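You operate a simulated robot arm through the tools that you are given. There is no shell and no other tool.

You run a simulated robot arm. Do the job below in one go: nothing can be reset, and whatever is moved stays where it is left.

TASK
Press the bend out of the red profile and lay it on the PASS row.
Fine: wind in till the display shows the card's figure, no further, then wind right out before it goes on the row.

It is judged by the outcome, as a careful person would: the job done as asked, and still so three seconds after it is handed in. It fails if anything else is knocked over, pushed out of place, dropped, spilled or broken.

THE ROBOT
A 7-joint arm with a two-finger parallel gripper, fixed in place. Base frame: the origin is on the floor under the middle of its stand, x ahead of it, y to its left, z up. Readings come in m, rad, newtons and seconds.
It reaches about 1.247 m from its shoulder. Its first joint turns from -2.304 to 2.304 rad. Payload 3.91 kg.
The TCP is the grasp point between the finger pads, 0.03 m short of the fingertips. In the tool frame z runs along the fingers and y along their closing line. The gripper opens to 0.11 m. The fingers are 0.02 m wide and 0.01 m thick; the gripper's body (0.048 by 0.112 m) begins 0.055 m behind the TCP.
Orientation is that of the tool frame in the base frame, as a unit quaternion [x, y, z, w]. With the fingers straight down and closing along the base's y, the tool's x points along the base's -x, its y along +y and its z along -z.

THE INTERFACE
- The arm moves only by the tool arm_command. Its argument "motion" is a list of rows, each a list of 6 numbers: the shift along the tool's x, y, z in m, then the turn, a rotation vector about the tool's x, y, z in degrees. In form: [[x, y, z, wx, wy, wz], ...]. A call has 1 to 20 rows; each row is the pose to reach, as a shift and turn from the pose commanded when the call began, along the tool's axes at that moment. "fingers" is the gripper command, from -1 (shut) to 1 (fully open), values between in proportion, set as the call begins (left out, the last holds). A row lasts 0.2 s, in which the tool goes at most 0.05 m and 0.15 rad; a call with a longer step from one row to the next is refused whole, and so is a gripper value outside its range. A pose out of reach is approached as far as the arm can. The call stops where the force on the tool passes 40 N (or 10 N more than at its start, if that is more) or the arm is blocked; 0.2 s more then pass. The fingers move at their own pace (about 0.108 m/s each) and stop on an object; they squeeze with about 32 N. The grip force told is the motor's: it shows also when the fingers shut on nothing. Time passes only in rows, and 0.2 s behind the last, so rows that repeat a pose let the fingers close. The reply holds the time, the measured pose of the TCP, the force on the tool along the base axes, the opening and the grip force, in the units named above and with some noise, with the torque about the TCP (base axes, N m) and any sound that the robot's microphone picked up.
- Cameras (640 x 400 px; columns grow to the right, rows downward): "scene" is fixed at [0.2195, 0.5001, 1.4947]; the picture's right is [0.46, -0.89, 0.00], its down [-0.75, -0.39, -0.53] and it looks along [0.47, 0.25, -0.85] (base axes); focal length 326 px, centre (320, 200). "wrist" rides on the gripper at [0.072, 0.017, -0.103] in the tool frame; the picture's right is [-0.23, 0.97, 0.00], its down [-0.76, -0.18, -0.62] and it looks along [-0.61, -0.14, 0.78] (tool axes); focal length 222 px, centre (320, 200). There is no depth. A picture from a camera that has moved, and an enlarged one, comes with that camera's place and axes in the base frame and with its lens.
- grab_frame(camera): a new picture of that camera. It takes no simulated time.
- zoom(camera, box): a new picture of the part [left, top, right, bottom] of that camera's present view, enlarged. It takes no simulated time.
- hand_in(): hands the job in; it is judged then, once.

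Places have to be worked out from the pictures, the camera data and where the tool is seen. Open the gripper and draw the arm clear of the work before you hand the job in, unless the task says otherwise.

The tools are called after "Emit:" as name(argument=value, ...) on one line, values as JSON. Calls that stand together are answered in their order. arm_command: Moves the arm, as the interface text tells. Its arguments: {"type":"object","properties":{"motion":{"type":"array"},"fingers":{"type":"number"}},"required":["motion"]} The other tools are called the same way: grab_frame (camera) takes a picture; zoom (camera, box) takes an enlarged picture of a part of a camera's view; hand_in () hands the job in.

At the start:

```text
clock: 0.0
tool_pos: [0.5281, 0.524, 1.1936]
tcp_rot: [0.001, 1.0, 0.0, -0.001]
wrist_force: [0.9, -0.5, 0.2]
moment: [0.02, 0.0, -0.01]
finger_gap: 0.11
finger_force: 0.1
```

scene: 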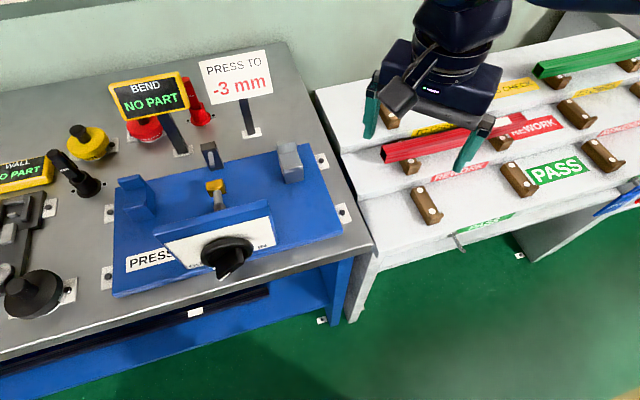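
wrist: 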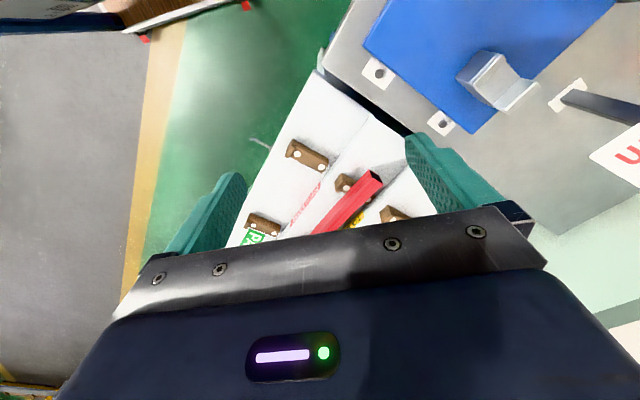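

I start by taking enlarged views of the press, the signs and the rack to work out where things are before moving.

Emit:
zoom(camera="scene", box=[90, 40, 370, 310])

Emit:
zoom(camera="scene", box=[310, 20, 640, 260])

Emit:
zoom(camera="scene", box=[0, 60, 200, 330])

Emit:
zoom(camera="wrist", box=[220, 0, 640, 260])

```text
1.48 times, centred on (230, 175) of scene
camera zoom: at [0.2195, 0.5001, 1.4947], right [0.46, -0.89, 0.0], down [-0.75, -0.39, -0.53], along [0.47, 0.25, -0.85], focal length 483 px, centre (453, 237)
```

zoom: 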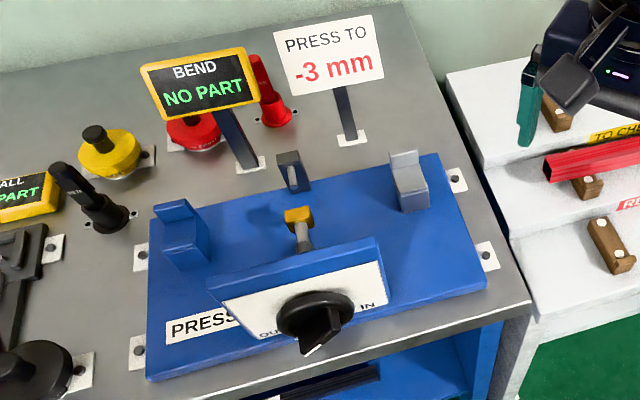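

```text
1.67 times, centred on (475, 140) of scene
camera zoom: at [0.2195, 0.5001, 1.4947], right [0.46, -0.89, 0.0], down [-0.75, -0.39, -0.53], along [0.47, 0.25, -0.85], focal length 543 px, centre (62, 300)
```

zoom: 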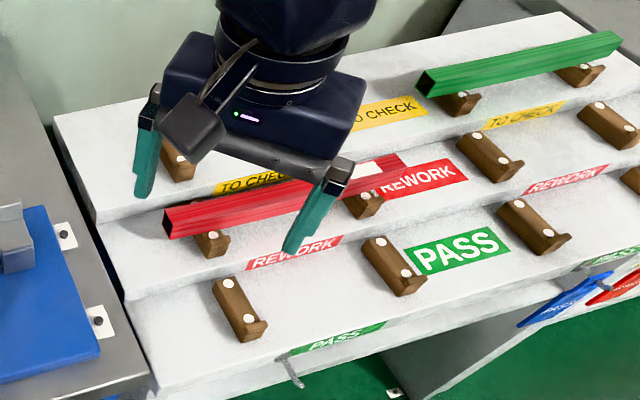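

```text
1.48 times, centred on (100, 195) of scene
camera zoom: at [0.2195, 0.5001, 1.4947], right [0.46, -0.89, 0.0], down [-0.75, -0.39, -0.53], along [0.47, 0.25, -0.85], focal length 483 px, centre (646, 207)
```

zoom: 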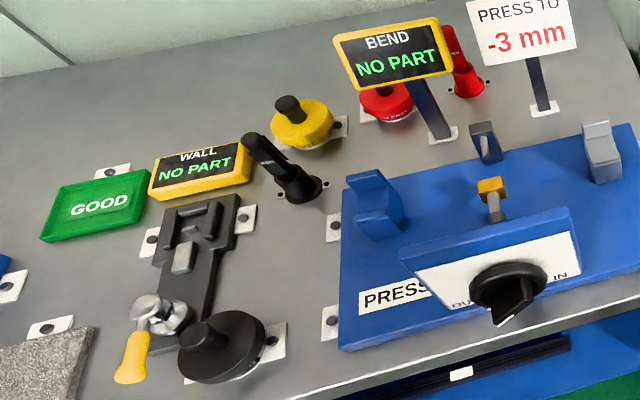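

```text
1.52 times, centred on (430, 130) of wrist
camera zoom: at [0.4565, 0.5427, 1.2956], right [0.23, 0.97, 0.0], down [0.76, -0.18, 0.62], along [0.61, -0.14, -0.78], focal length 338 px, centre (152, 307)
```

zoom: 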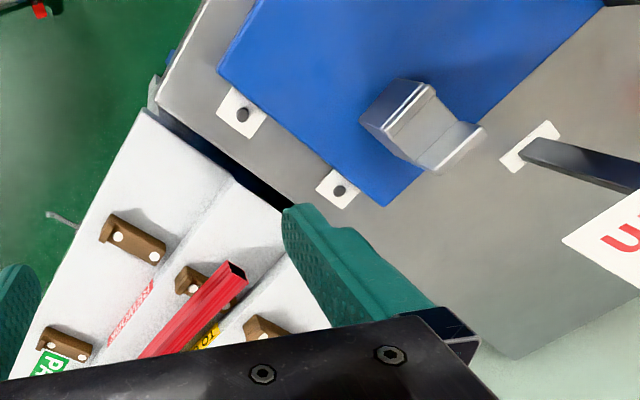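

The bench top triangulates to about z 0.91 m, with the bench edge turned about 45° to the base axes. I take closer views of the press knob, its plate, the card and the red profile.

Emit:
zoom(camera="scene", box=[140, 200, 300, 300])

Emit:
zoom(camera="scene", box=[100, 130, 340, 280])

Emit:
zoom(camera="scene", box=[370, 90, 580, 220])

Emit:
zoom(camera="scene", box=[100, 40, 280, 150])

```text
4.00 times, centred on (220, 250) of scene
camera zoom: at [0.2195, 0.5001, 1.4947], right [0.46, -0.89, 0.0], down [-0.75, -0.39, -0.53], along [0.47, 0.25, -0.85], focal length 1304 px, centre (720, 0)
```

zoom: 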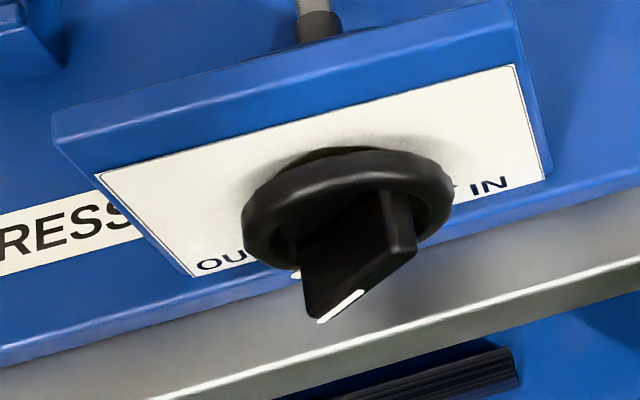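

```text
2.67 times, centred on (220, 205) of scene
camera zoom: at [0.2195, 0.5001, 1.4947], right [0.46, -0.89, 0.0], down [-0.75, -0.39, -0.53], along [0.47, 0.25, -0.85], focal length 869 px, centre (587, 187)
```

zoom: 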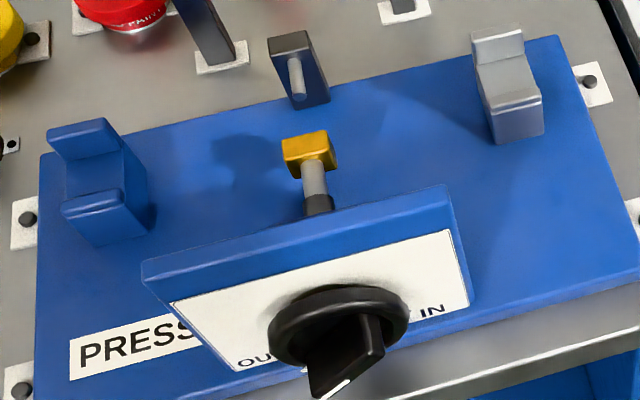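

```text
3.05 times, centred on (475, 155) of scene
camera zoom: at [0.2195, 0.5001, 1.4947], right [0.46, -0.89, 0.0], down [-0.75, -0.39, -0.53], along [0.47, 0.25, -0.85], focal length 993 px, centre (-152, 337)
```

zoom: 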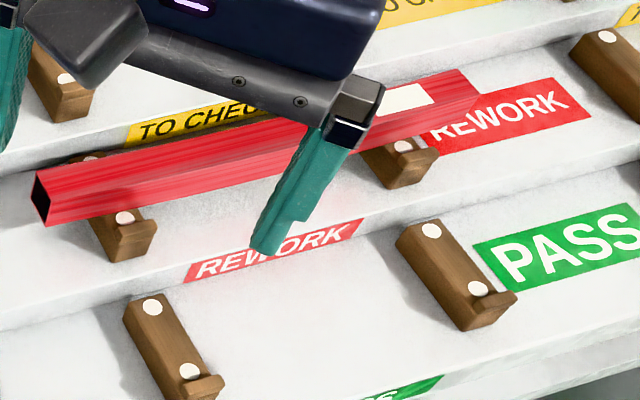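

```text
3.56 times, centred on (190, 95) of scene
camera zoom: at [0.2195, 0.5001, 1.4947], right [0.46, -0.89, 0.0], down [-0.75, -0.39, -0.53], along [0.47, 0.25, -0.85], focal length 1159 px, centre (782, 573)
```

zoom: 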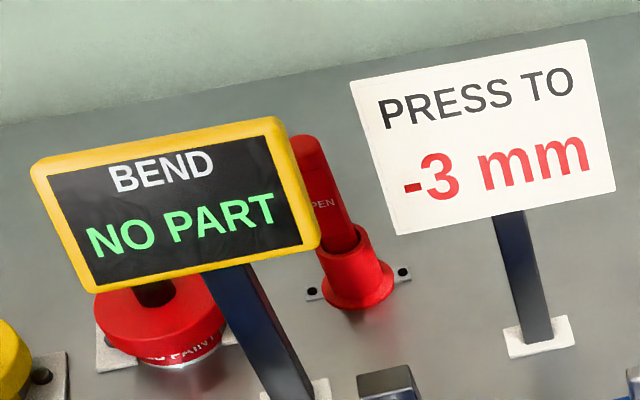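

The red profile lies on the middle (REWORK) row, about 0.36 m long, from roughly (0.716, 0.601) to (0.962, 0.338), with its top near z 0.936. I turn the tool so its fingers will close across the profile and move over its left half for a look from above.

Emit:
arm_command(motion=[[-0.0283, 0.0167, 0, 0, 0, 7.8], [-0.0567, 0.0333, 0, 0, 0, 15.6], [-0.085, 0.05, 0, 0, 0, 23.4], [-0.1133, 0.0667, 0, 0, 0, 31.2], [-0.1417, 0.0833, 0, 0, 0, 39], [-0.17, 0.1, 0, 0, 0, 46.7]], fingers=1)

Emit:
grab_frame(camera="wrist")

Emit:
grab_frame(camera="scene")

```text
clock: 1.4
tool_pos: [0.699, 0.626, 1.1946]
tcp_rot: [0.397, 0.918, 0.002, 0.0]
wrist_force: [-0.7, -1.1, 2.2]
moment: [0.02, 0.0, 0.02]
finger_gap: 0.1101
finger_force: 0.1
```

```text
taken
camera wrist: at [0.6623, 0.691, 1.2977], right [0.87, 0.5, 0.0], down [0.39, -0.68, 0.62], along [0.31, -0.54, -0.78], focal length 222 px, centre (320, 200)
```

wrist: 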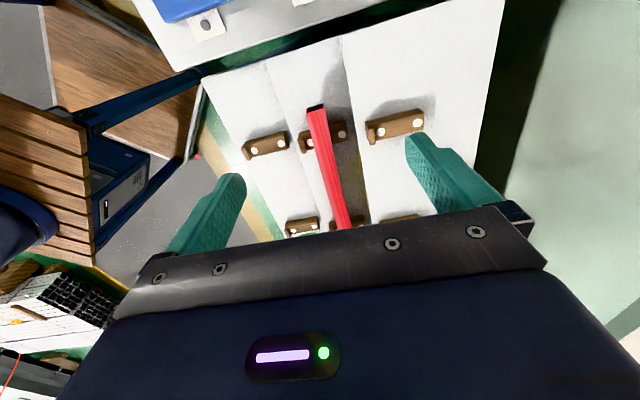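

```text
taken
```

scene: 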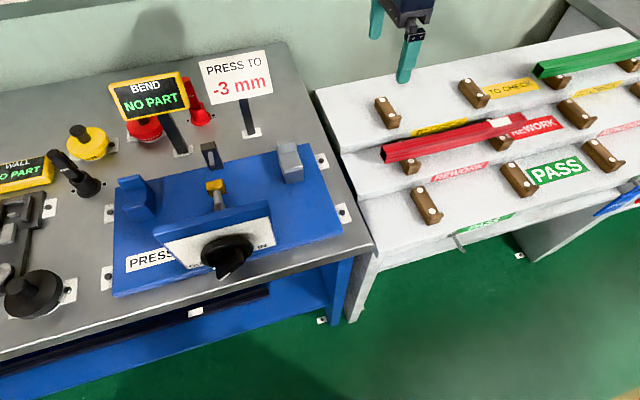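

The arm is out of the way of the scene camera now. I zoom on the profile in both views to see which way it is bowed.

Emit:
zoom(camera="scene", box=[370, 95, 550, 205])

Emit:
zoom(camera="wrist", box=[220, 80, 440, 240])

Emit:
zoom(camera="scene", box=[360, 60, 640, 260])

```text
3.56 times, centred on (460, 150) of scene
camera zoom: at [0.2195, 0.5001, 1.4947], right [0.46, -0.89, 0.0], down [-0.75, -0.39, -0.53], along [0.47, 0.25, -0.85], focal length 1159 px, centre (-178, 378)
```

zoom: 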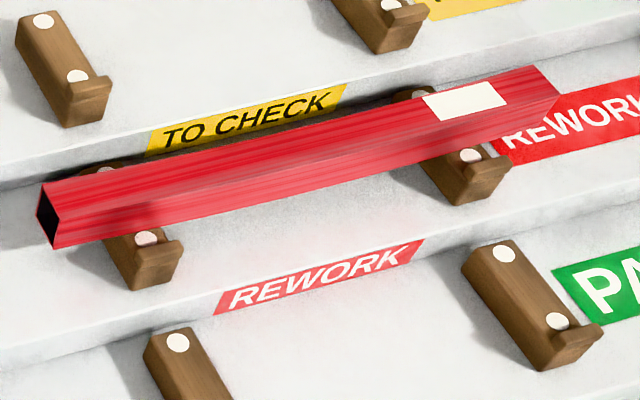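

```text
2.50 times, centred on (330, 160) of wrist
camera zoom: at [0.6623, 0.691, 1.2977], right [0.87, 0.5, 0.0], down [0.39, -0.68, 0.62], along [0.31, -0.54, -0.78], focal length 555 px, centre (295, 300)
```

zoom: 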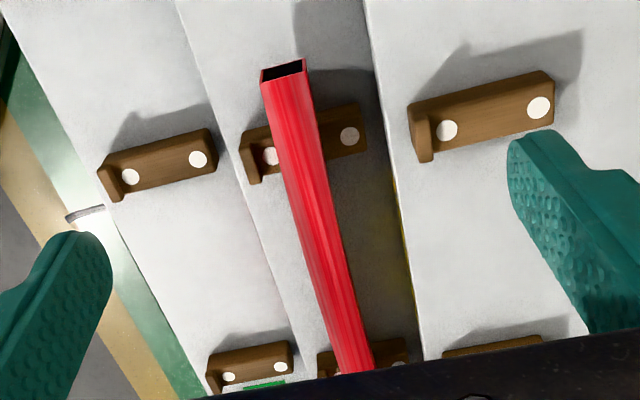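

```text
2.00 times, centred on (500, 160) of scene
camera zoom: at [0.2195, 0.5001, 1.4947], right [0.46, -0.89, 0.0], down [-0.75, -0.39, -0.53], along [0.47, 0.25, -0.85], focal length 652 px, centre (-40, 280)
```

zoom: 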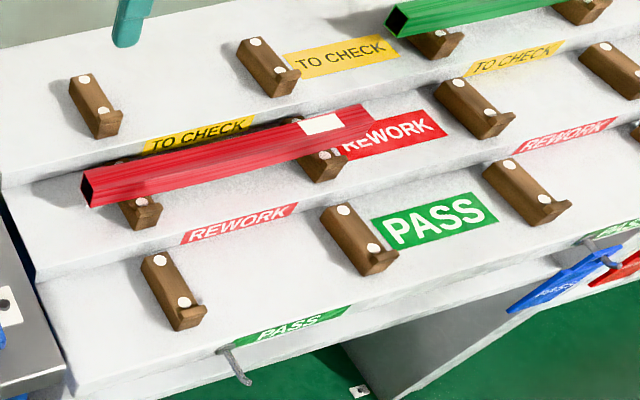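

The bow is only a few millimetres, so I back off along the profile's axis and line the camera up with it, to see its full length.

Emit:
arm_command(motion=[[0.045, -0.008, 0, 0, 0, 0], [0.09, -0.016, 0, 0, 0, 0], [0.13, -0.023, 0, 0, 0, 0]])

Emit:
grab_frame(camera="wrist")

Emit:
zoom(camera="wrist", box=[260, 100, 420, 240])

```text
clock: 2.2
tool_pos: [0.5946, 0.7036, 1.1926]
tcp_rot: [0.396, 0.918, 0.0, 0.0]
wrist_force: [1.2, -0.5, -0.4]
moment: [0.04, 0.05, 0.0]
finger_gap: 0.1098
finger_force: 0.1
```

```text
taken
camera wrist: at [0.5582, 0.7691, 1.296], right [0.86, 0.5, 0.0], down [0.39, -0.68, 0.62], along [0.31, -0.54, -0.78], focal length 222 px, centre (320, 200)
```

wrist: 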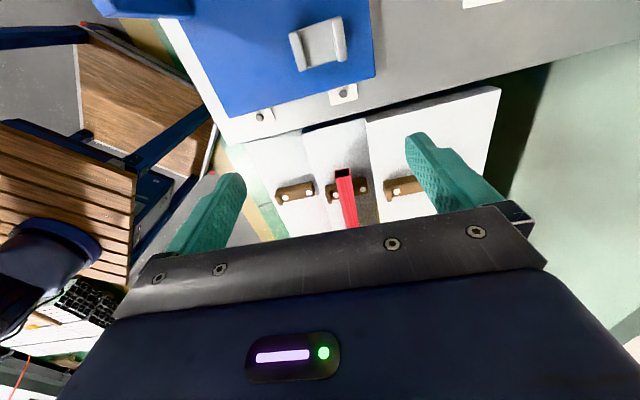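

```text
2.86 times, centred on (340, 170) of wrist
camera zoom: at [0.5582, 0.7691, 1.296], right [0.86, 0.5, 0.0], down [0.39, -0.68, 0.62], along [0.31, -0.54, -0.78], focal length 635 px, centre (263, 286)
```

zoom: 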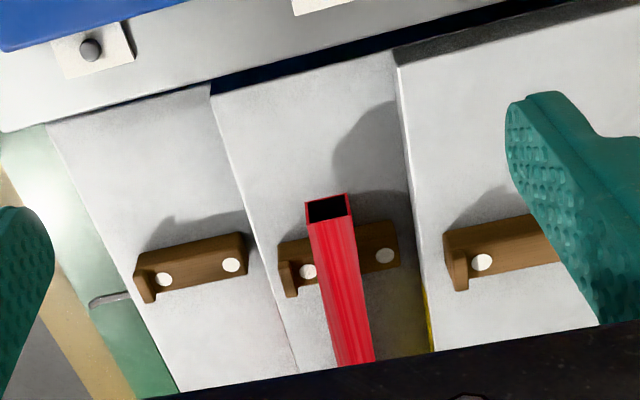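

The view's lower half is hidden by the gripper, so I judge the bow by high-zoom scene views instead; straight lines stay straight in projection.

Emit:
zoom(camera="scene", box=[376, 125, 440, 165])

Emit:
zoom(camera="scene", box=[424, 112, 488, 152])

Emit:
zoom(camera="scene", box=[472, 105, 536, 145])

```text
10.00 times, centred on (408, 145) of scene
camera zoom: at [0.2195, 0.5001, 1.4947], right [0.46, -0.89, 0.0], down [-0.75, -0.39, -0.53], along [0.47, 0.25, -0.85], focal length 3259 px, centre (-560, 750)
```

zoom: 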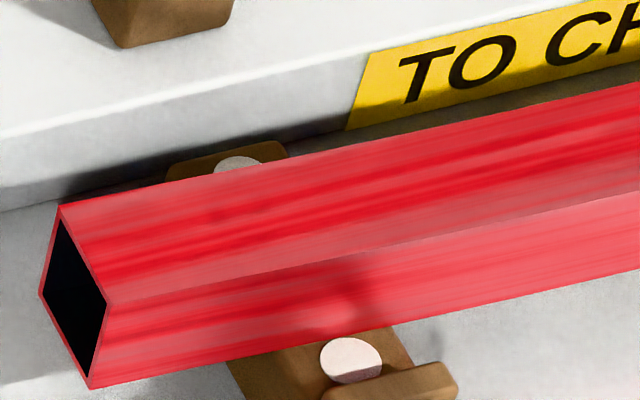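

```text
10.00 times, centred on (456, 132) of scene
camera zoom: at [0.2195, 0.5001, 1.4947], right [0.46, -0.89, 0.0], down [-0.75, -0.39, -0.53], along [0.47, 0.25, -0.85], focal length 3259 px, centre (-1040, 880)
```

zoom: 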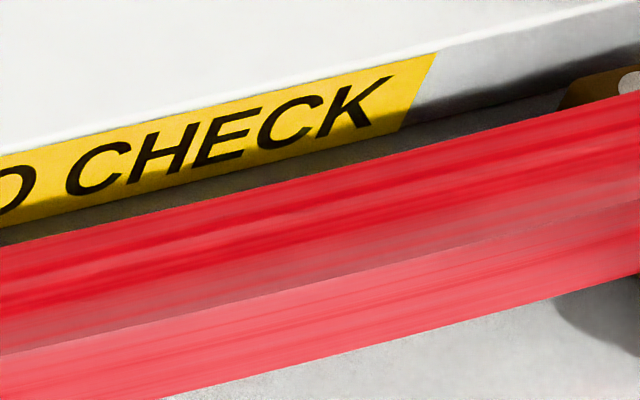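

```text
10.00 times, centred on (504, 125) of scene
camera zoom: at [0.2195, 0.5001, 1.4947], right [0.46, -0.89, 0.0], down [-0.75, -0.39, -0.53], along [0.47, 0.25, -0.85], focal length 3259 px, centre (-1520, 950)
```

zoom: 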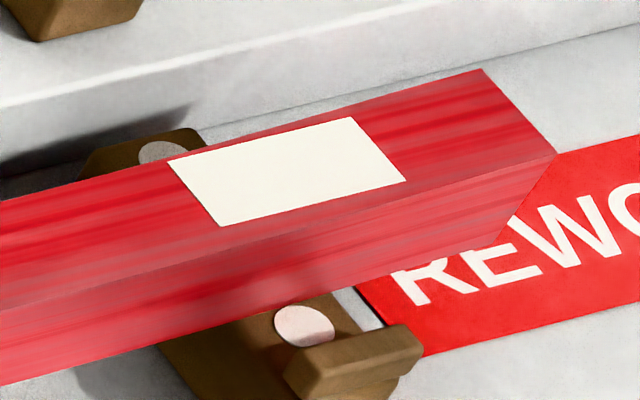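

The profile's middle bows about 5–6 mm toward the front, which is the side the press screw pushes from, so it can go in without being turned. The rack rows run along (0.707, -0.707). I now move over the press for an overhead look at its seats and screw.

Emit:
arm_command(motion=[[0.047, -0.0016, -0.004, 0, 0, -0.25], [0.094, -0.003, -0.008, 0, 0, -0.5], [0.141, -0.0047, -0.012, 0, 0, -0.75], [0.188, -0.006, -0.016, 0, 0, -1.0], [0.235, -0.0078, -0.02, 0, 0, -1.25], [0.283, -0.0094, -0.025, 0, 0, -1.5], [0.3308, -0.011, -0.03, 0, 0, -1.7]])

Emit:
grab_frame(camera="wrist")

```text
clock: 3.8
tool_pos: [0.3479, 0.8718, 1.2154]
tcp_rot: [0.383, 0.924, 0.0, 0.0]
wrist_force: [1.8, -0.1, 0.7]
moment: [0.02, 0.13, -0.01]
finger_gap: 0.11
finger_force: 0.0
out of reach, approached as far as the arm can: row 5, 6, 7
```

```text
taken
camera wrist: at [0.3091, 0.9357, 1.3182], right [0.85, 0.53, 0.0], down [0.41, -0.67, 0.62], along [0.33, -0.53, -0.78], focal length 222 px, centre (320, 200)
```

wrist: 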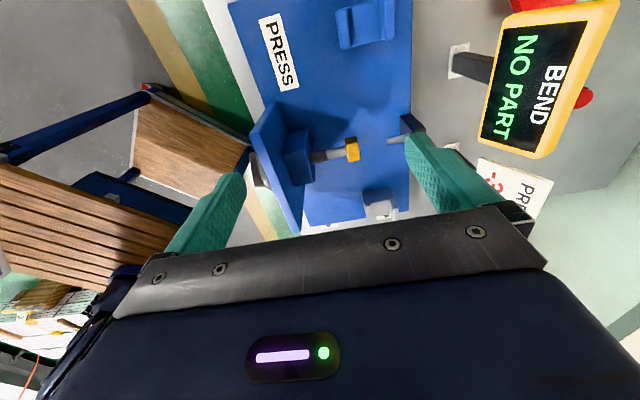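

The arm's reach ends near 0.94 m radius at this height, but the view is good. I zoom on the press seats, screw tip and probe from here.

Emit:
zoom(camera="wrist", box=[230, 0, 450, 230])

Emit:
zoom(camera="wrist", box=[320, 0, 420, 60])

Emit:
zoom(camera="wrist", box=[250, 110, 440, 230])

Emit:
zoom(camera="scene", box=[110, 130, 230, 230])

Emit:
zoom(camera="scene", box=[250, 120, 350, 200])

```text
1.74 times, centred on (340, 115) of wrist
camera zoom: at [0.3091, 0.9357, 1.3182], right [0.85, 0.53, 0.0], down [0.41, -0.67, 0.62], along [0.33, -0.53, -0.78], focal length 386 px, centre (285, 348)
```

zoom: 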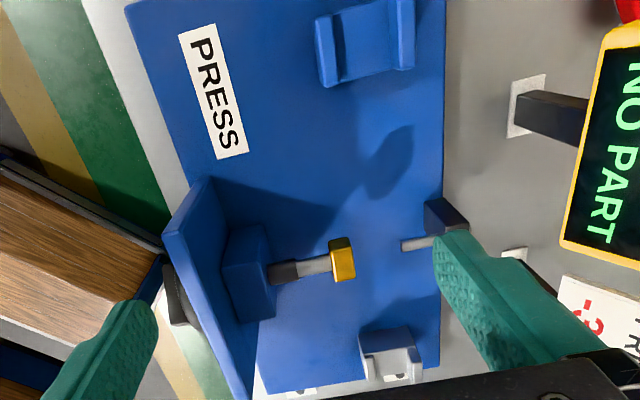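

```text
6.40 times, centred on (370, 30) of wrist
camera zoom: at [0.3091, 0.9357, 1.3182], right [0.85, 0.53, 0.0], down [0.41, -0.67, 0.62], along [0.33, -0.53, -0.78], focal length 1422 px, centre (0, 1288)
```

zoom: 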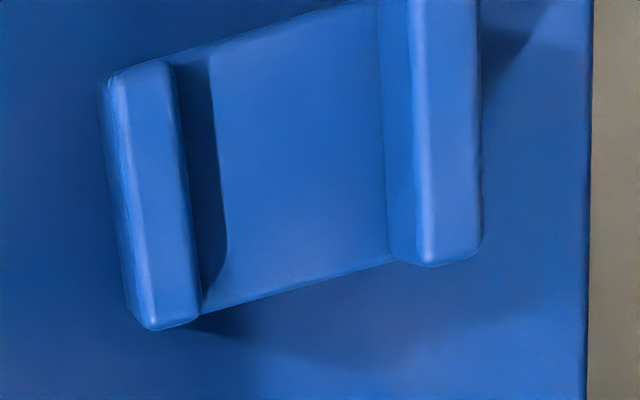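

```text
3.33 times, centred on (345, 170) of wrist
camera zoom: at [0.3091, 0.9357, 1.3182], right [0.85, 0.53, 0.0], down [0.41, -0.67, 0.62], along [0.33, -0.53, -0.78], focal length 740 px, centre (237, 300)
```

zoom: 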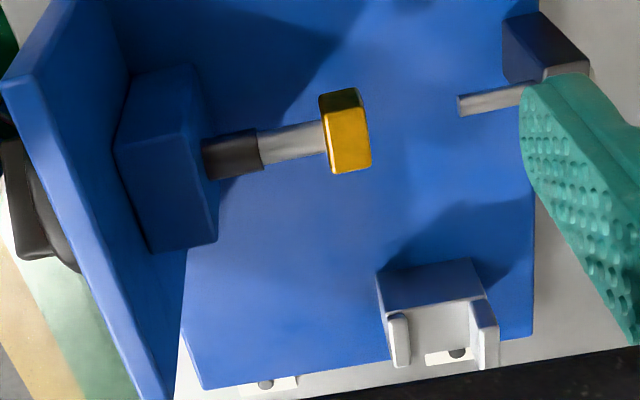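

```text
4.00 times, centred on (170, 180) of scene
camera zoom: at [0.2195, 0.5001, 1.4947], right [0.46, -0.89, 0.0], down [-0.75, -0.39, -0.53], along [0.47, 0.25, -0.85], focal length 1304 px, centre (920, 280)
```

zoom: 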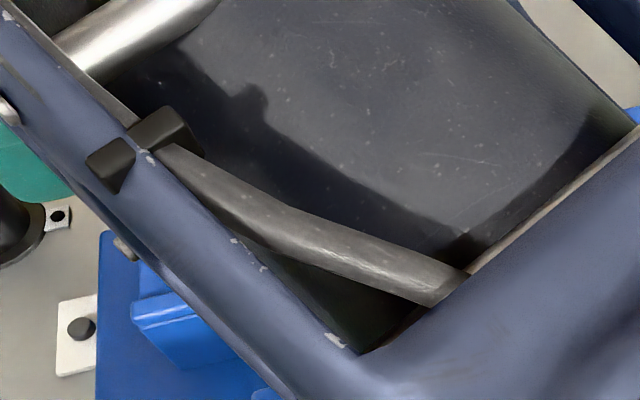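

```text
5.00 times, centred on (300, 160) of scene
camera zoom: at [0.2195, 0.5001, 1.4947], right [0.46, -0.89, 0.0], down [-0.75, -0.39, -0.53], along [0.47, 0.25, -0.85], focal length 1630 px, centre (420, 400)
```

zoom: 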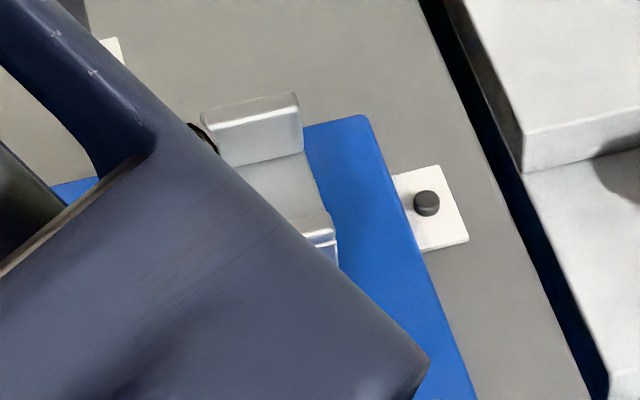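

The press has a seat (channel) on each side, a yellow screw pad in front of mid-span and a probe behind it. I move along toward the right seat for a second view and clear the scene camera.

Emit:
arm_command(motion=[[-0.05, 0.0, 0.0, 0, 0, 0], [-0.1, 0.0, 0.0, 0, 0, 0], [-0.14, 0.0, 0.0, 0, 0, 0]])

Emit:
grab_frame(camera="wrist")

Emit:
grab_frame(camera="scene")

```text
clock: 4.6
tool_pos: [0.4636, 0.83, 1.2371]
tcp_rot: [0.382, 0.924, -0.002, 0.001]
wrist_force: [-0.7, -0.3, 0.3]
moment: [0.0, -0.05, 0.06]
finger_gap: 0.1099
finger_force: 0.0
out of reach, approached as far as the arm can: row 1, 2, 3
```

```text
taken
camera wrist: at [0.4256, 0.8931, 1.3389], right [0.85, 0.53, 0.0], down [0.41, -0.66, 0.62], along [0.33, -0.53, -0.78], focal length 222 px, centre (320, 200)
```

wrist: 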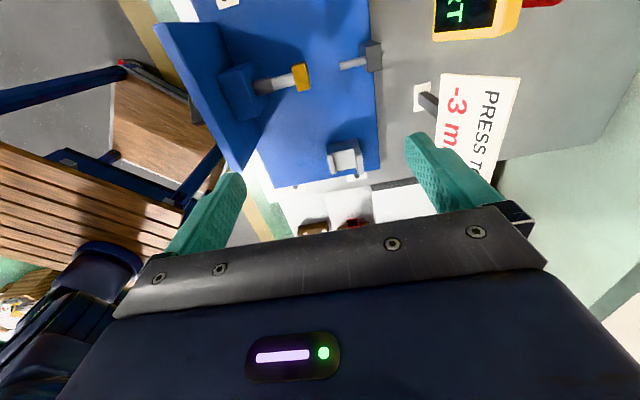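

```text
taken
```

scene: 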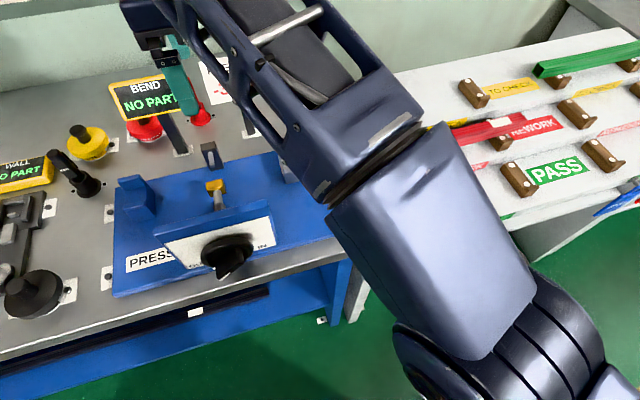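

Readings show the arm near its reach limit here, so the next moves go closer in. I take zooms of the left seat and screw from the scene camera and of the right seat from the wrist.

Emit:
zoom(camera="scene", box=[108, 160, 172, 240])

Emit:
zoom(camera="scene", box=[180, 130, 280, 220])

Emit:
zoom(camera="wrist", box=[230, 50, 400, 200])

Emit:
zoom(camera="wrist", box=[310, 120, 390, 190])

```text
5.00 times, centred on (140, 200) of scene
camera zoom: at [0.2195, 0.5001, 1.4947], right [0.46, -0.89, 0.0], down [-0.75, -0.39, -0.53], along [0.47, 0.25, -0.85], focal length 1630 px, centre (1220, 200)
```

zoom: 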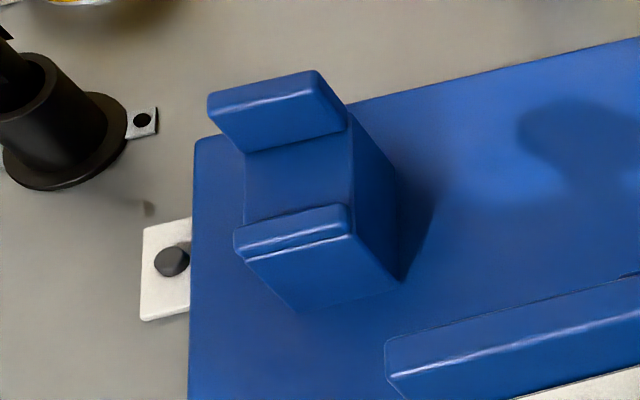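

```text
4.44 times, centred on (230, 175) of scene
camera zoom: at [0.2195, 0.5001, 1.4947], right [0.46, -0.89, 0.0], down [-0.75, -0.39, -0.53], along [0.47, 0.25, -0.85], focal length 1448 px, centre (720, 311)
```

zoom: 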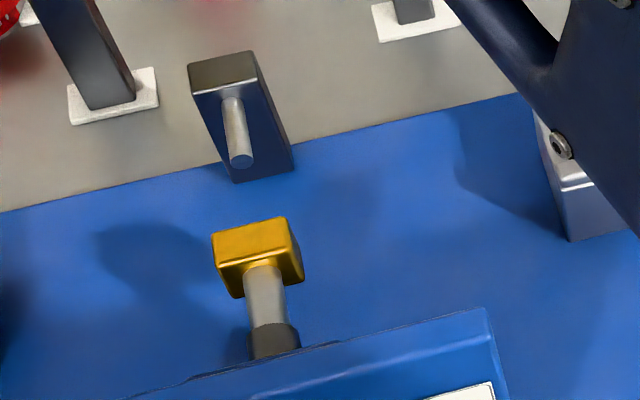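

```text
2.67 times, centred on (315, 125) of wrist
camera zoom: at [0.4256, 0.8931, 1.3389], right [0.85, 0.53, 0.0], down [0.41, -0.66, 0.62], along [0.33, -0.53, -0.78], focal length 592 px, centre (333, 400)
```

zoom: 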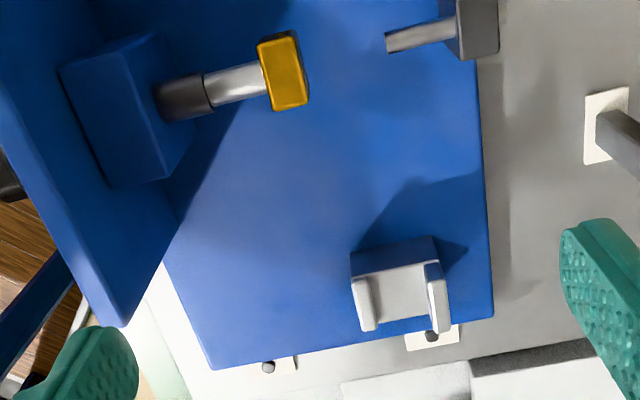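

```text
5.71 times, centred on (350, 155) of wrist
camera zoom: at [0.4256, 0.8931, 1.3389], right [0.85, 0.53, 0.0], down [0.41, -0.66, 0.62], along [0.33, -0.53, -0.78], focal length 1269 px, centre (149, 457)
```

zoom: 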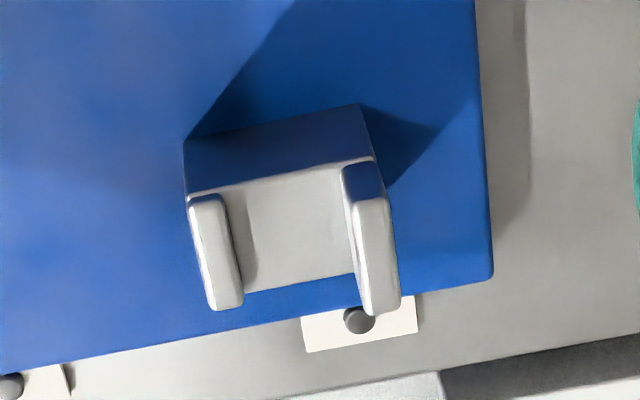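

Triangulated press geometry: seats at e1 ≈ -0.428 and -0.128 (mid about -0.28), channel centre e2 ≈ 0.932, seat height ≈ 0.976. Screw pad face is near e2 0.904 and the probe tip near 0.948. Next I go back toward the rack, above the red profile and closer in, to check reach.

Emit:
arm_command(motion=[[-0.0458, -0.0057, 0.0083, 0, 0, 0], [-0.0917, -0.0115, 0.0167, 0, 0, 0], [-0.1375, -0.0172, 0.025, 0, 0, 0], [-0.1834, -0.0229, 0.0333, 0, 0, 0], [-0.2292, -0.0287, 0.0417, 0, 0, 0], [-0.2751, -0.0344, 0.05, 0, 0, 0], [-0.3209, -0.0401, 0.0583, 0, 0, 0], [-0.3668, -0.0459, 0.0667, 0, 0, 0], [-0.4126, -0.0516, 0.075, 0, 0, 0], [-0.4585, -0.0573, 0.0833, 0, 0, 0], [-0.5043, -0.0631, 0.0917, 0, 0, 0], [-0.5502, -0.0688, 0.1, 0, 0, 0]])

Emit:
grab_frame(camera="wrist")

Emit:
grab_frame(camera="scene")

```text
clock: 7.2
tool_pos: [0.943, 0.4869, 1.1879]
tcp_rot: [0.382, 0.924, -0.001, 0.0]
wrist_force: [-2.4, 0.9, 1.3]
moment: [-0.17, -0.13, 0.0]
finger_gap: 0.1099
finger_force: 0.1
out of reach, approached as far as the arm can: row 1, 2, 3, 4, 5, 6, 7, 8, 9, 10, 11, 12
```

```text
taken
camera wrist: at [0.9046, 0.5519, 1.2897], right [0.85, 0.53, 0.0], down [0.41, -0.66, 0.62], along [0.33, -0.53, -0.78], focal length 222 px, centre (320, 200)
```

wrist: 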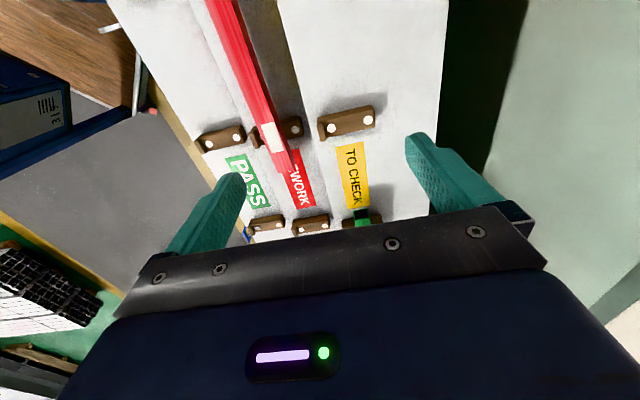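

```text
taken
```

scene: 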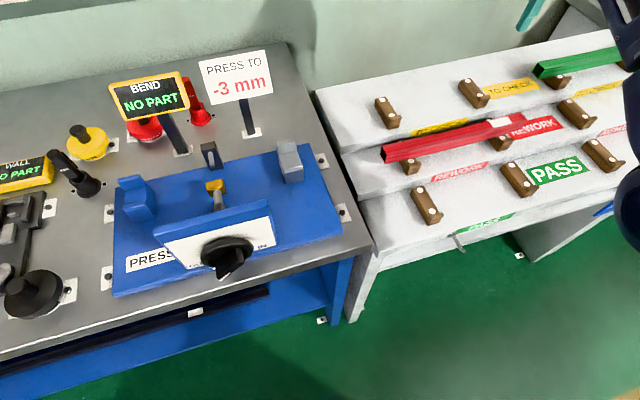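

The measured position (0.943, 0.487, 1.188) is well past where I commanded, so this looks like a joint-limit or IK effect rather than plain reach. I hold with a zero-shift row to see where the arm settles.

Emit:
arm_command(motion=[[0, 0, 0, 0, 0, 0], [0, 0, 0, 0, 0, 0]])

```text
clock: 7.8
tool_pos: [0.9437, 0.4856, 1.1865]
tcp_rot: [0.383, 0.924, -0.001, -0.001]
wrist_force: [-0.2, -1.0, 0.0]
moment: [0.01, -0.02, -0.03]
finger_gap: 0.11
finger_force: 0.0
```

The commanded pose seems to have been reset to where the arm stopped. I try a small inward step to see whether it responds normally from here.

Emit:
arm_command(motion=[[0, -0.04, 0, 0, 0, 0], [0, -0.08, 0, 0, 0, 0]])

```text
clock: 8.4
tool_pos: [0.9468, 0.4706, 1.2053]
tcp_rot: [0.383, 0.924, -0.001, -0.001]
wrist_force: [-0.3, 0.7, -0.3]
moment: [-0.03, -0.04, 0.02]
finger_gap: 0.1098
finger_force: 0.1
out of reach, approached as far as the arm can: row 1, 2
```

It is pinned against some joint limit. I look at the arm's present shape before freeing it.

Emit:
grab_frame(camera="scene")

Emit:
grab_frame(camera="wrist")

```text
taken
```

scene: 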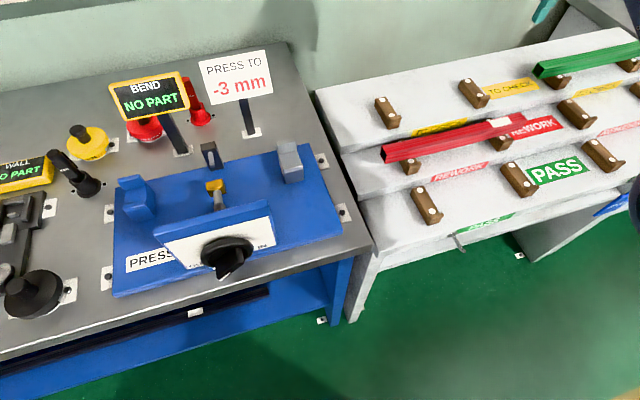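

```text
taken
camera wrist: at [0.9092, 0.5345, 1.308], right [0.85, 0.53, 0.0], down [0.41, -0.66, 0.62], along [0.33, -0.53, -0.78], focal length 222 px, centre (320, 200)
```

wrist: 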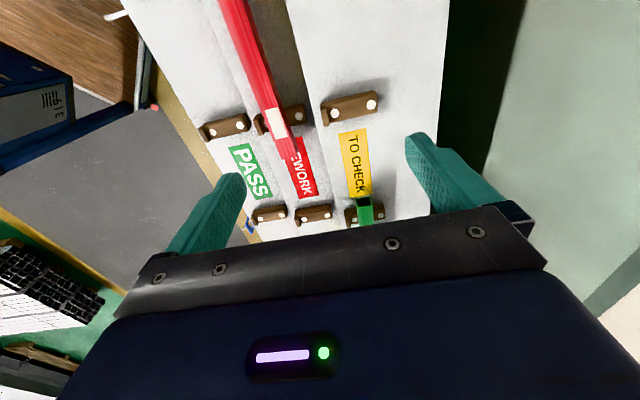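

I try turning the tool back toward its starting heading, which should unload a wrist joint limit; there is only free space around the hand here.

Emit:
arm_command(motion=[[0, 0, -0.01, 0, 0, -8], [0, 0, -0.02, 0, 0, -16], [0, 0, -0.02, 0, 0, -24], [0, 0, -0.02, 0, 0, -32]])

```text
clock: 9.4
tool_pos: [0.9437, 0.4689, 1.2203]
tcp_rot: [0.113, 0.994, 0.0, -0.001]
wrist_force: [-0.9, 0.2, -0.2]
moment: [-0.01, -0.02, -0.04]
finger_gap: 0.11
finger_force: 0.1
out of reach, approached as far as the arm can: row 2, 3, 4
```

Turning works. I try the inward move again from this heading.

Emit:
arm_command(motion=[[0.023, -0.019, 0, 0, 0, 0], [0.046, -0.038, 0, 0, 0, 0], [0.069, -0.057, 0, 0, 0, 0]])

```text
clock: 10.2
tool_pos: [0.863, 0.4285, 1.2202]
tcp_rot: [0.113, 0.994, 0.001, -0.001]
wrist_force: [0.9, -0.1, -1.0]
moment: [-0.02, 0.01, -0.02]
finger_gap: 0.1101
finger_force: 0.1
```

That freed it: the arm now moves normally, so the -45° heading plus a leftward azimuth was driving a wrist joint to its limit. I test the opposite heading (+135°, fingers still closing across the profile) here in free space.

Emit:
arm_command(motion=[[0.0086, -0.0071, 0, 0, 0, -8.2], [0.0172, -0.0143, 0, 0, 0, -16.4], [0.0259, -0.0214, 0, 0, 0, -24.6], [0.0345, -0.0285, 0, 0, 0, -32.8], [0.0431, -0.0357, 0, 0, 0, -41], [0.0517, -0.0428, 0, 0, 0, -49.2], [0.0603, -0.0499, 0, 0, 0, -57.4], [0.069, -0.057, 0, 0, 0, -65.6], [0.0776, -0.0642, 0, 0, 0, -73.8], [0.0862, -0.0713, 0, 0, 0, -82], [0.0862, -0.0713, 0, 0, 0, -90.2], [0.0862, -0.0713, 0, 0, 0, -98.4], [0.0862, -0.0713, 0, 0, 0, -106.6], [0.0862, -0.0713, 0, 0, 0, -114.8], [0.0862, -0.0713, 0, 0, 0, -123], [0.0862, -0.0713, 0, 0, 0, -131.2], [0.0862, -0.0713, 0, 0, 0, -139.4], [0.0862, -0.0713, 0, 0, 0, -148]])

Emit:
grab_frame(camera="wrist")

Emit:
grab_frame(camera="scene")

```text
clock: 14.0
tool_pos: [0.7634, 0.3781, 1.2208]
tcp_rot: [0.924, -0.382, 0.0, 0.0]
wrist_force: [0.0, 0.2, 0.3]
moment: [-0.03, 0.0, 0.03]
finger_gap: 0.11
finger_force: 0.0
```

```text
taken
camera wrist: at [0.804, 0.3157, 1.3234], right [-0.85, -0.53, 0.0], down [-0.41, 0.66, 0.62], along [-0.33, 0.53, -0.78], focal length 222 px, centre (320, 200)
```

wrist: 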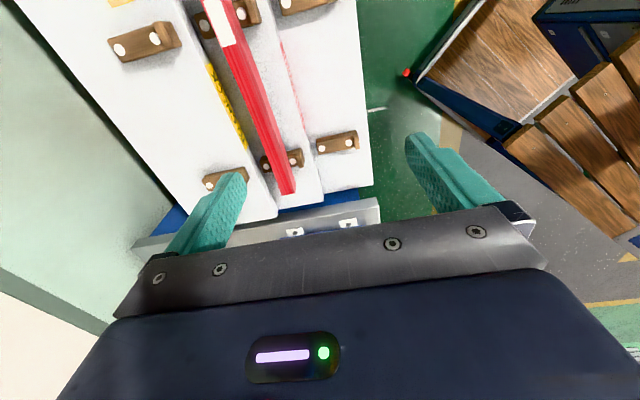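

```text
taken
```

scene: 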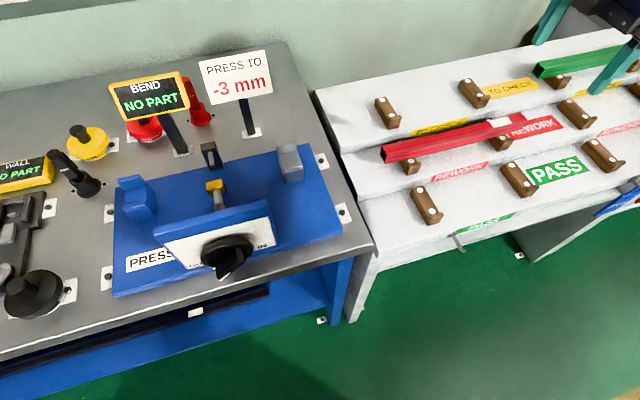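

The +135° heading works freely and gives a clear view of the whole profile. I zoom in to confirm the bow and refine its position.

Emit:
zoom(camera="wrist", box=[180, 0, 340, 100])

Emit:
zoom(camera="wrist", box=[180, 100, 340, 200])

Emit:
zoom(camera="wrist", box=[100, 0, 400, 220])

```text
4.00 times, centred on (260, 50) of wrist
camera zoom: at [0.804, 0.3157, 1.3234], right [-0.85, -0.53, 0.0], down [-0.41, 0.66, 0.62], along [-0.33, 0.53, -0.78], focal length 888 px, centre (560, 800)
```

zoom: 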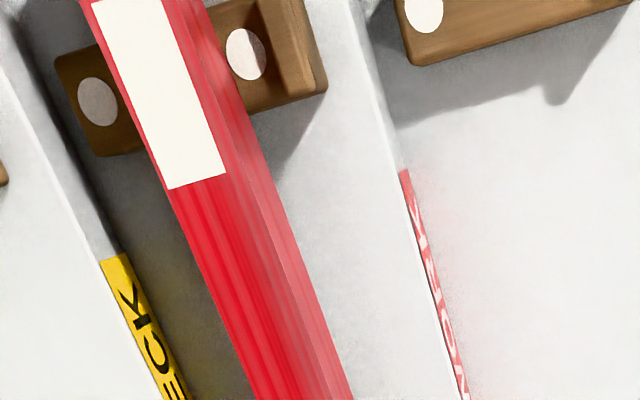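

```text
4.00 times, centred on (260, 150) of wrist
camera zoom: at [0.804, 0.3157, 1.3234], right [-0.85, -0.53, 0.0], down [-0.41, 0.66, 0.62], along [-0.33, 0.53, -0.78], focal length 888 px, centre (560, 400)
```

zoom: 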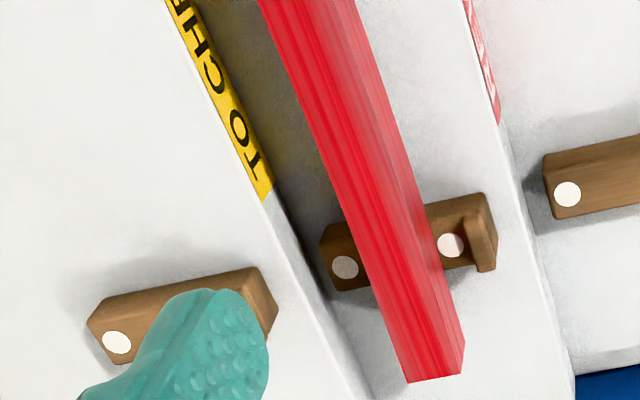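

```text
1.82 times, centred on (250, 110) of wrist
camera zoom: at [0.804, 0.3157, 1.3234], right [-0.85, -0.53, 0.0], down [-0.41, 0.66, 0.62], along [-0.33, 0.53, -0.78], focal length 404 px, centre (447, 364)
```

zoom: 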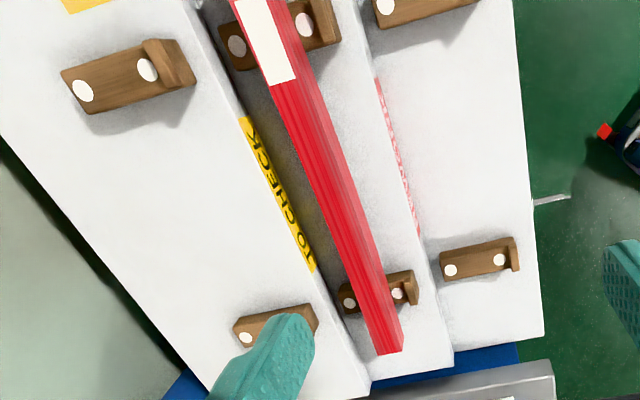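

Confirmed: about 5 mm bow toward the front. I set the gap to about 0.07 m and come down above a point 50 mm right of the profile's centre (about x 0.868, y 0.432), stopping at z 1.0 to check.

Emit:
arm_command(motion=[[0.006, -0.0186, 0.0368, 0, 0, 0], [0.0119, -0.0372, 0.0736, 0, 0, 0], [0.0179, -0.0559, 0.1104, 0, 0, 0], [0.0238, -0.0745, 0.1472, 0, 0, 0], [0.0298, -0.0931, 0.184, 0, 0, 0], [0.0357, -0.1117, 0.2208, 0, 0, 0], [0.0357, -0.1117, 0.2208, 0, 0, 0]], fingers=0.273)

Emit:
grab_frame(camera="wrist")

Emit:
zoom(camera="scene", box=[370, 20, 640, 200])

```text
clock: 15.6
tool_pos: [0.8667, 0.4334, 0.9992]
tcp_rot: [0.924, -0.383, 0.0, -0.001]
wrist_force: [0.7, -0.1, 1.0]
moment: [0.0, 0.02, 0.01]
finger_gap: 0.07
finger_force: 0.1
```

```text
taken
camera wrist: at [0.9071, 0.3707, 1.1008], right [-0.85, -0.53, 0.0], down [-0.41, 0.66, 0.62], along [-0.33, 0.53, -0.78], focal length 222 px, centre (320, 200)
```

wrist: 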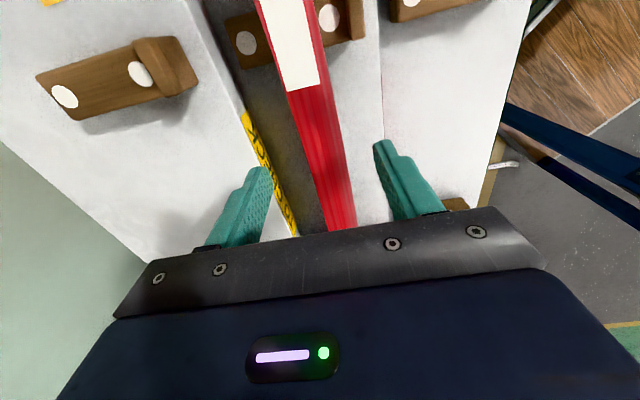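

```text
2.22 times, centred on (505, 110) of scene
camera zoom: at [0.2195, 0.5001, 1.4947], right [0.46, -0.89, 0.0], down [-0.75, -0.39, -0.53], along [0.47, 0.25, -0.85], focal length 724 px, centre (-91, 400)
```

zoom: 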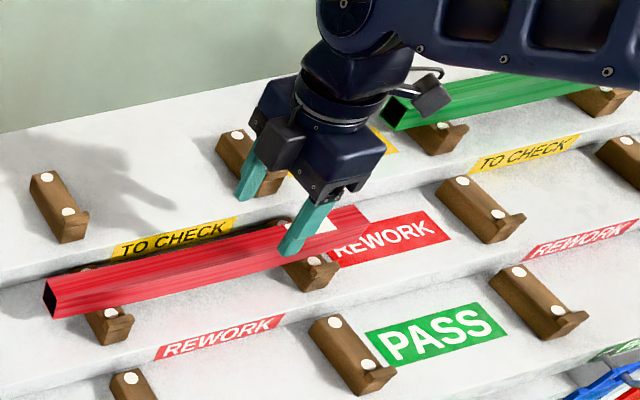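

The fingers straddle the profile, left of the right-hand rest and clear of the riser. I descend to z 0.935 with the fingertips about level with the profile's underside.

Emit:
arm_command(motion=[[0, 0, 0.016, 0, 0, 0], [0, 0, 0.032, 0, 0, 0], [0, 0, 0.048, 0, 0, 0], [0, 0, 0.064, 0, 0, 0]])

Emit:
grab_frame(camera="wrist")

Emit:
zoom(camera="scene", box=[430, 80, 560, 170])

```text
clock: 16.6
tool_pos: [0.8673, 0.43, 0.9338]
tcp_rot: [0.924, -0.383, 0.0, 0.0]
wrist_force: [0.9, 0.6, 0.2]
moment: [-0.02, -0.04, 0.0]
finger_gap: 0.0703
finger_force: 0.1
```

```text
taken
camera wrist: at [0.9078, 0.3688, 1.0373], right [-0.85, -0.53, 0.0], down [-0.41, 0.66, 0.62], along [-0.33, 0.53, -0.78], focal length 222 px, centre (320, 200)
```

wrist: 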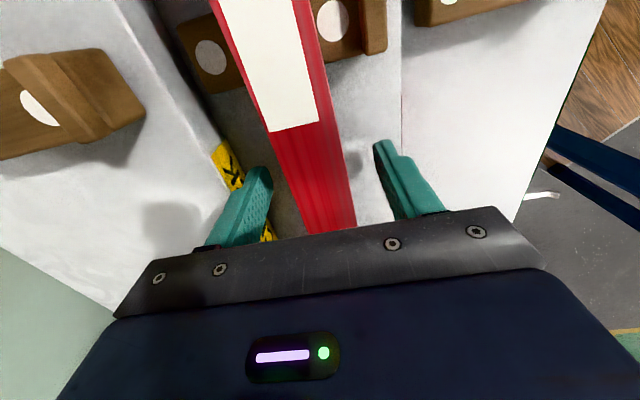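

```text
4.44 times, centred on (495, 125) of scene
camera zoom: at [0.2195, 0.5001, 1.4947], right [0.46, -0.89, 0.0], down [-0.75, -0.39, -0.53], along [0.47, 0.25, -0.85], focal length 1448 px, centre (-458, 533)
```

zoom: 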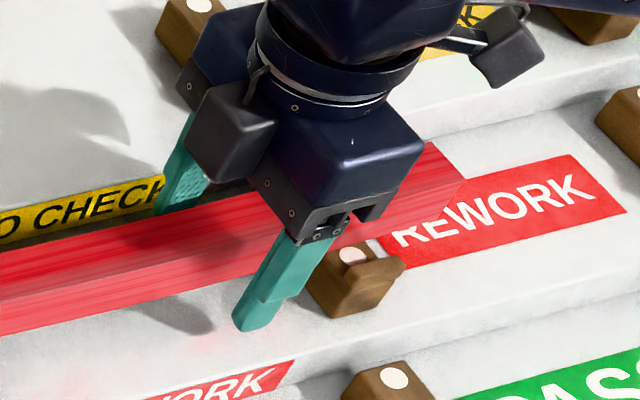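

The profile is centred between the fingers and nothing else is touched. I close the grip.

Emit:
arm_command(motion=[[0, 0, 0, 0, 0, 0], [0, 0, 0, 0, 0, 0], [0, 0, 0, 0, 0, 0], [0, 0, 0, 0, 0, 0]], fingers=-1)

```text
clock: 17.6
tool_pos: [0.8675, 0.4313, 0.9346]
tcp_rot: [0.924, -0.382, 0.0, 0.001]
wrist_force: [-0.1, -0.6, 0.0]
moment: [-0.1, -0.09, -0.11]
finger_gap: 0.0298
finger_force: 31.7
```

Gripped at 29.8 mm width with 31.7 N. I lift straight up and check the hold.

Emit:
arm_command(motion=[[0, 0, -0.015, 0, 0, 0], [0, 0, -0.035, 0, 0, 0], [0, 0, -0.065, 0, 0, 0], [0, 0, -0.1, 0, 0, 0], [0, 0, -0.135, 0, 0, 0], [0, 0, -0.165, 0, 0, 0]])

Emit:
grab_frame(camera="scene")

Emit:
grab_frame(camera="wrist")

```text
clock: 19.0
tool_pos: [0.8683, 0.4318, 1.0994]
tcp_rot: [0.924, -0.382, 0.0, 0.0]
wrist_force: [0.4, -0.3, -3.3]
moment: [-0.12, -0.08, 0.02]
finger_gap: 0.0294
finger_force: 31.6
```

```text
taken
```

scene: 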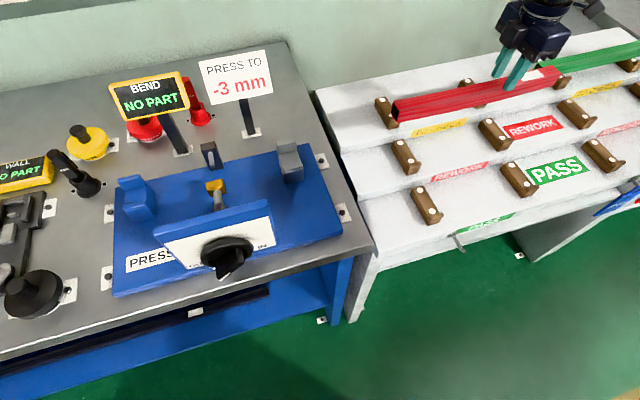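

```text
taken
camera wrist: at [0.9085, 0.3701, 1.2027], right [-0.85, -0.53, 0.0], down [-0.41, 0.66, 0.62], along [-0.33, 0.53, -0.78], focal length 222 px, centre (320, 200)
```

wrist: 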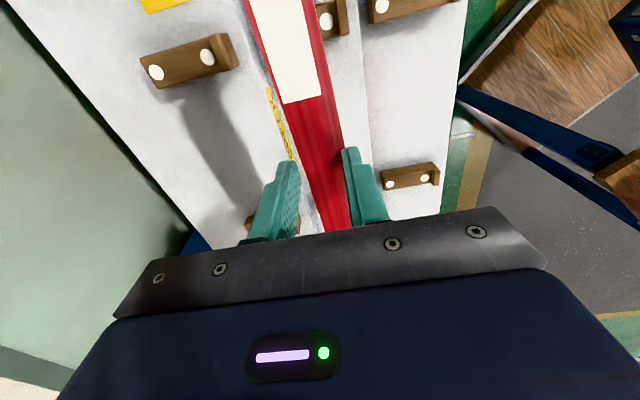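

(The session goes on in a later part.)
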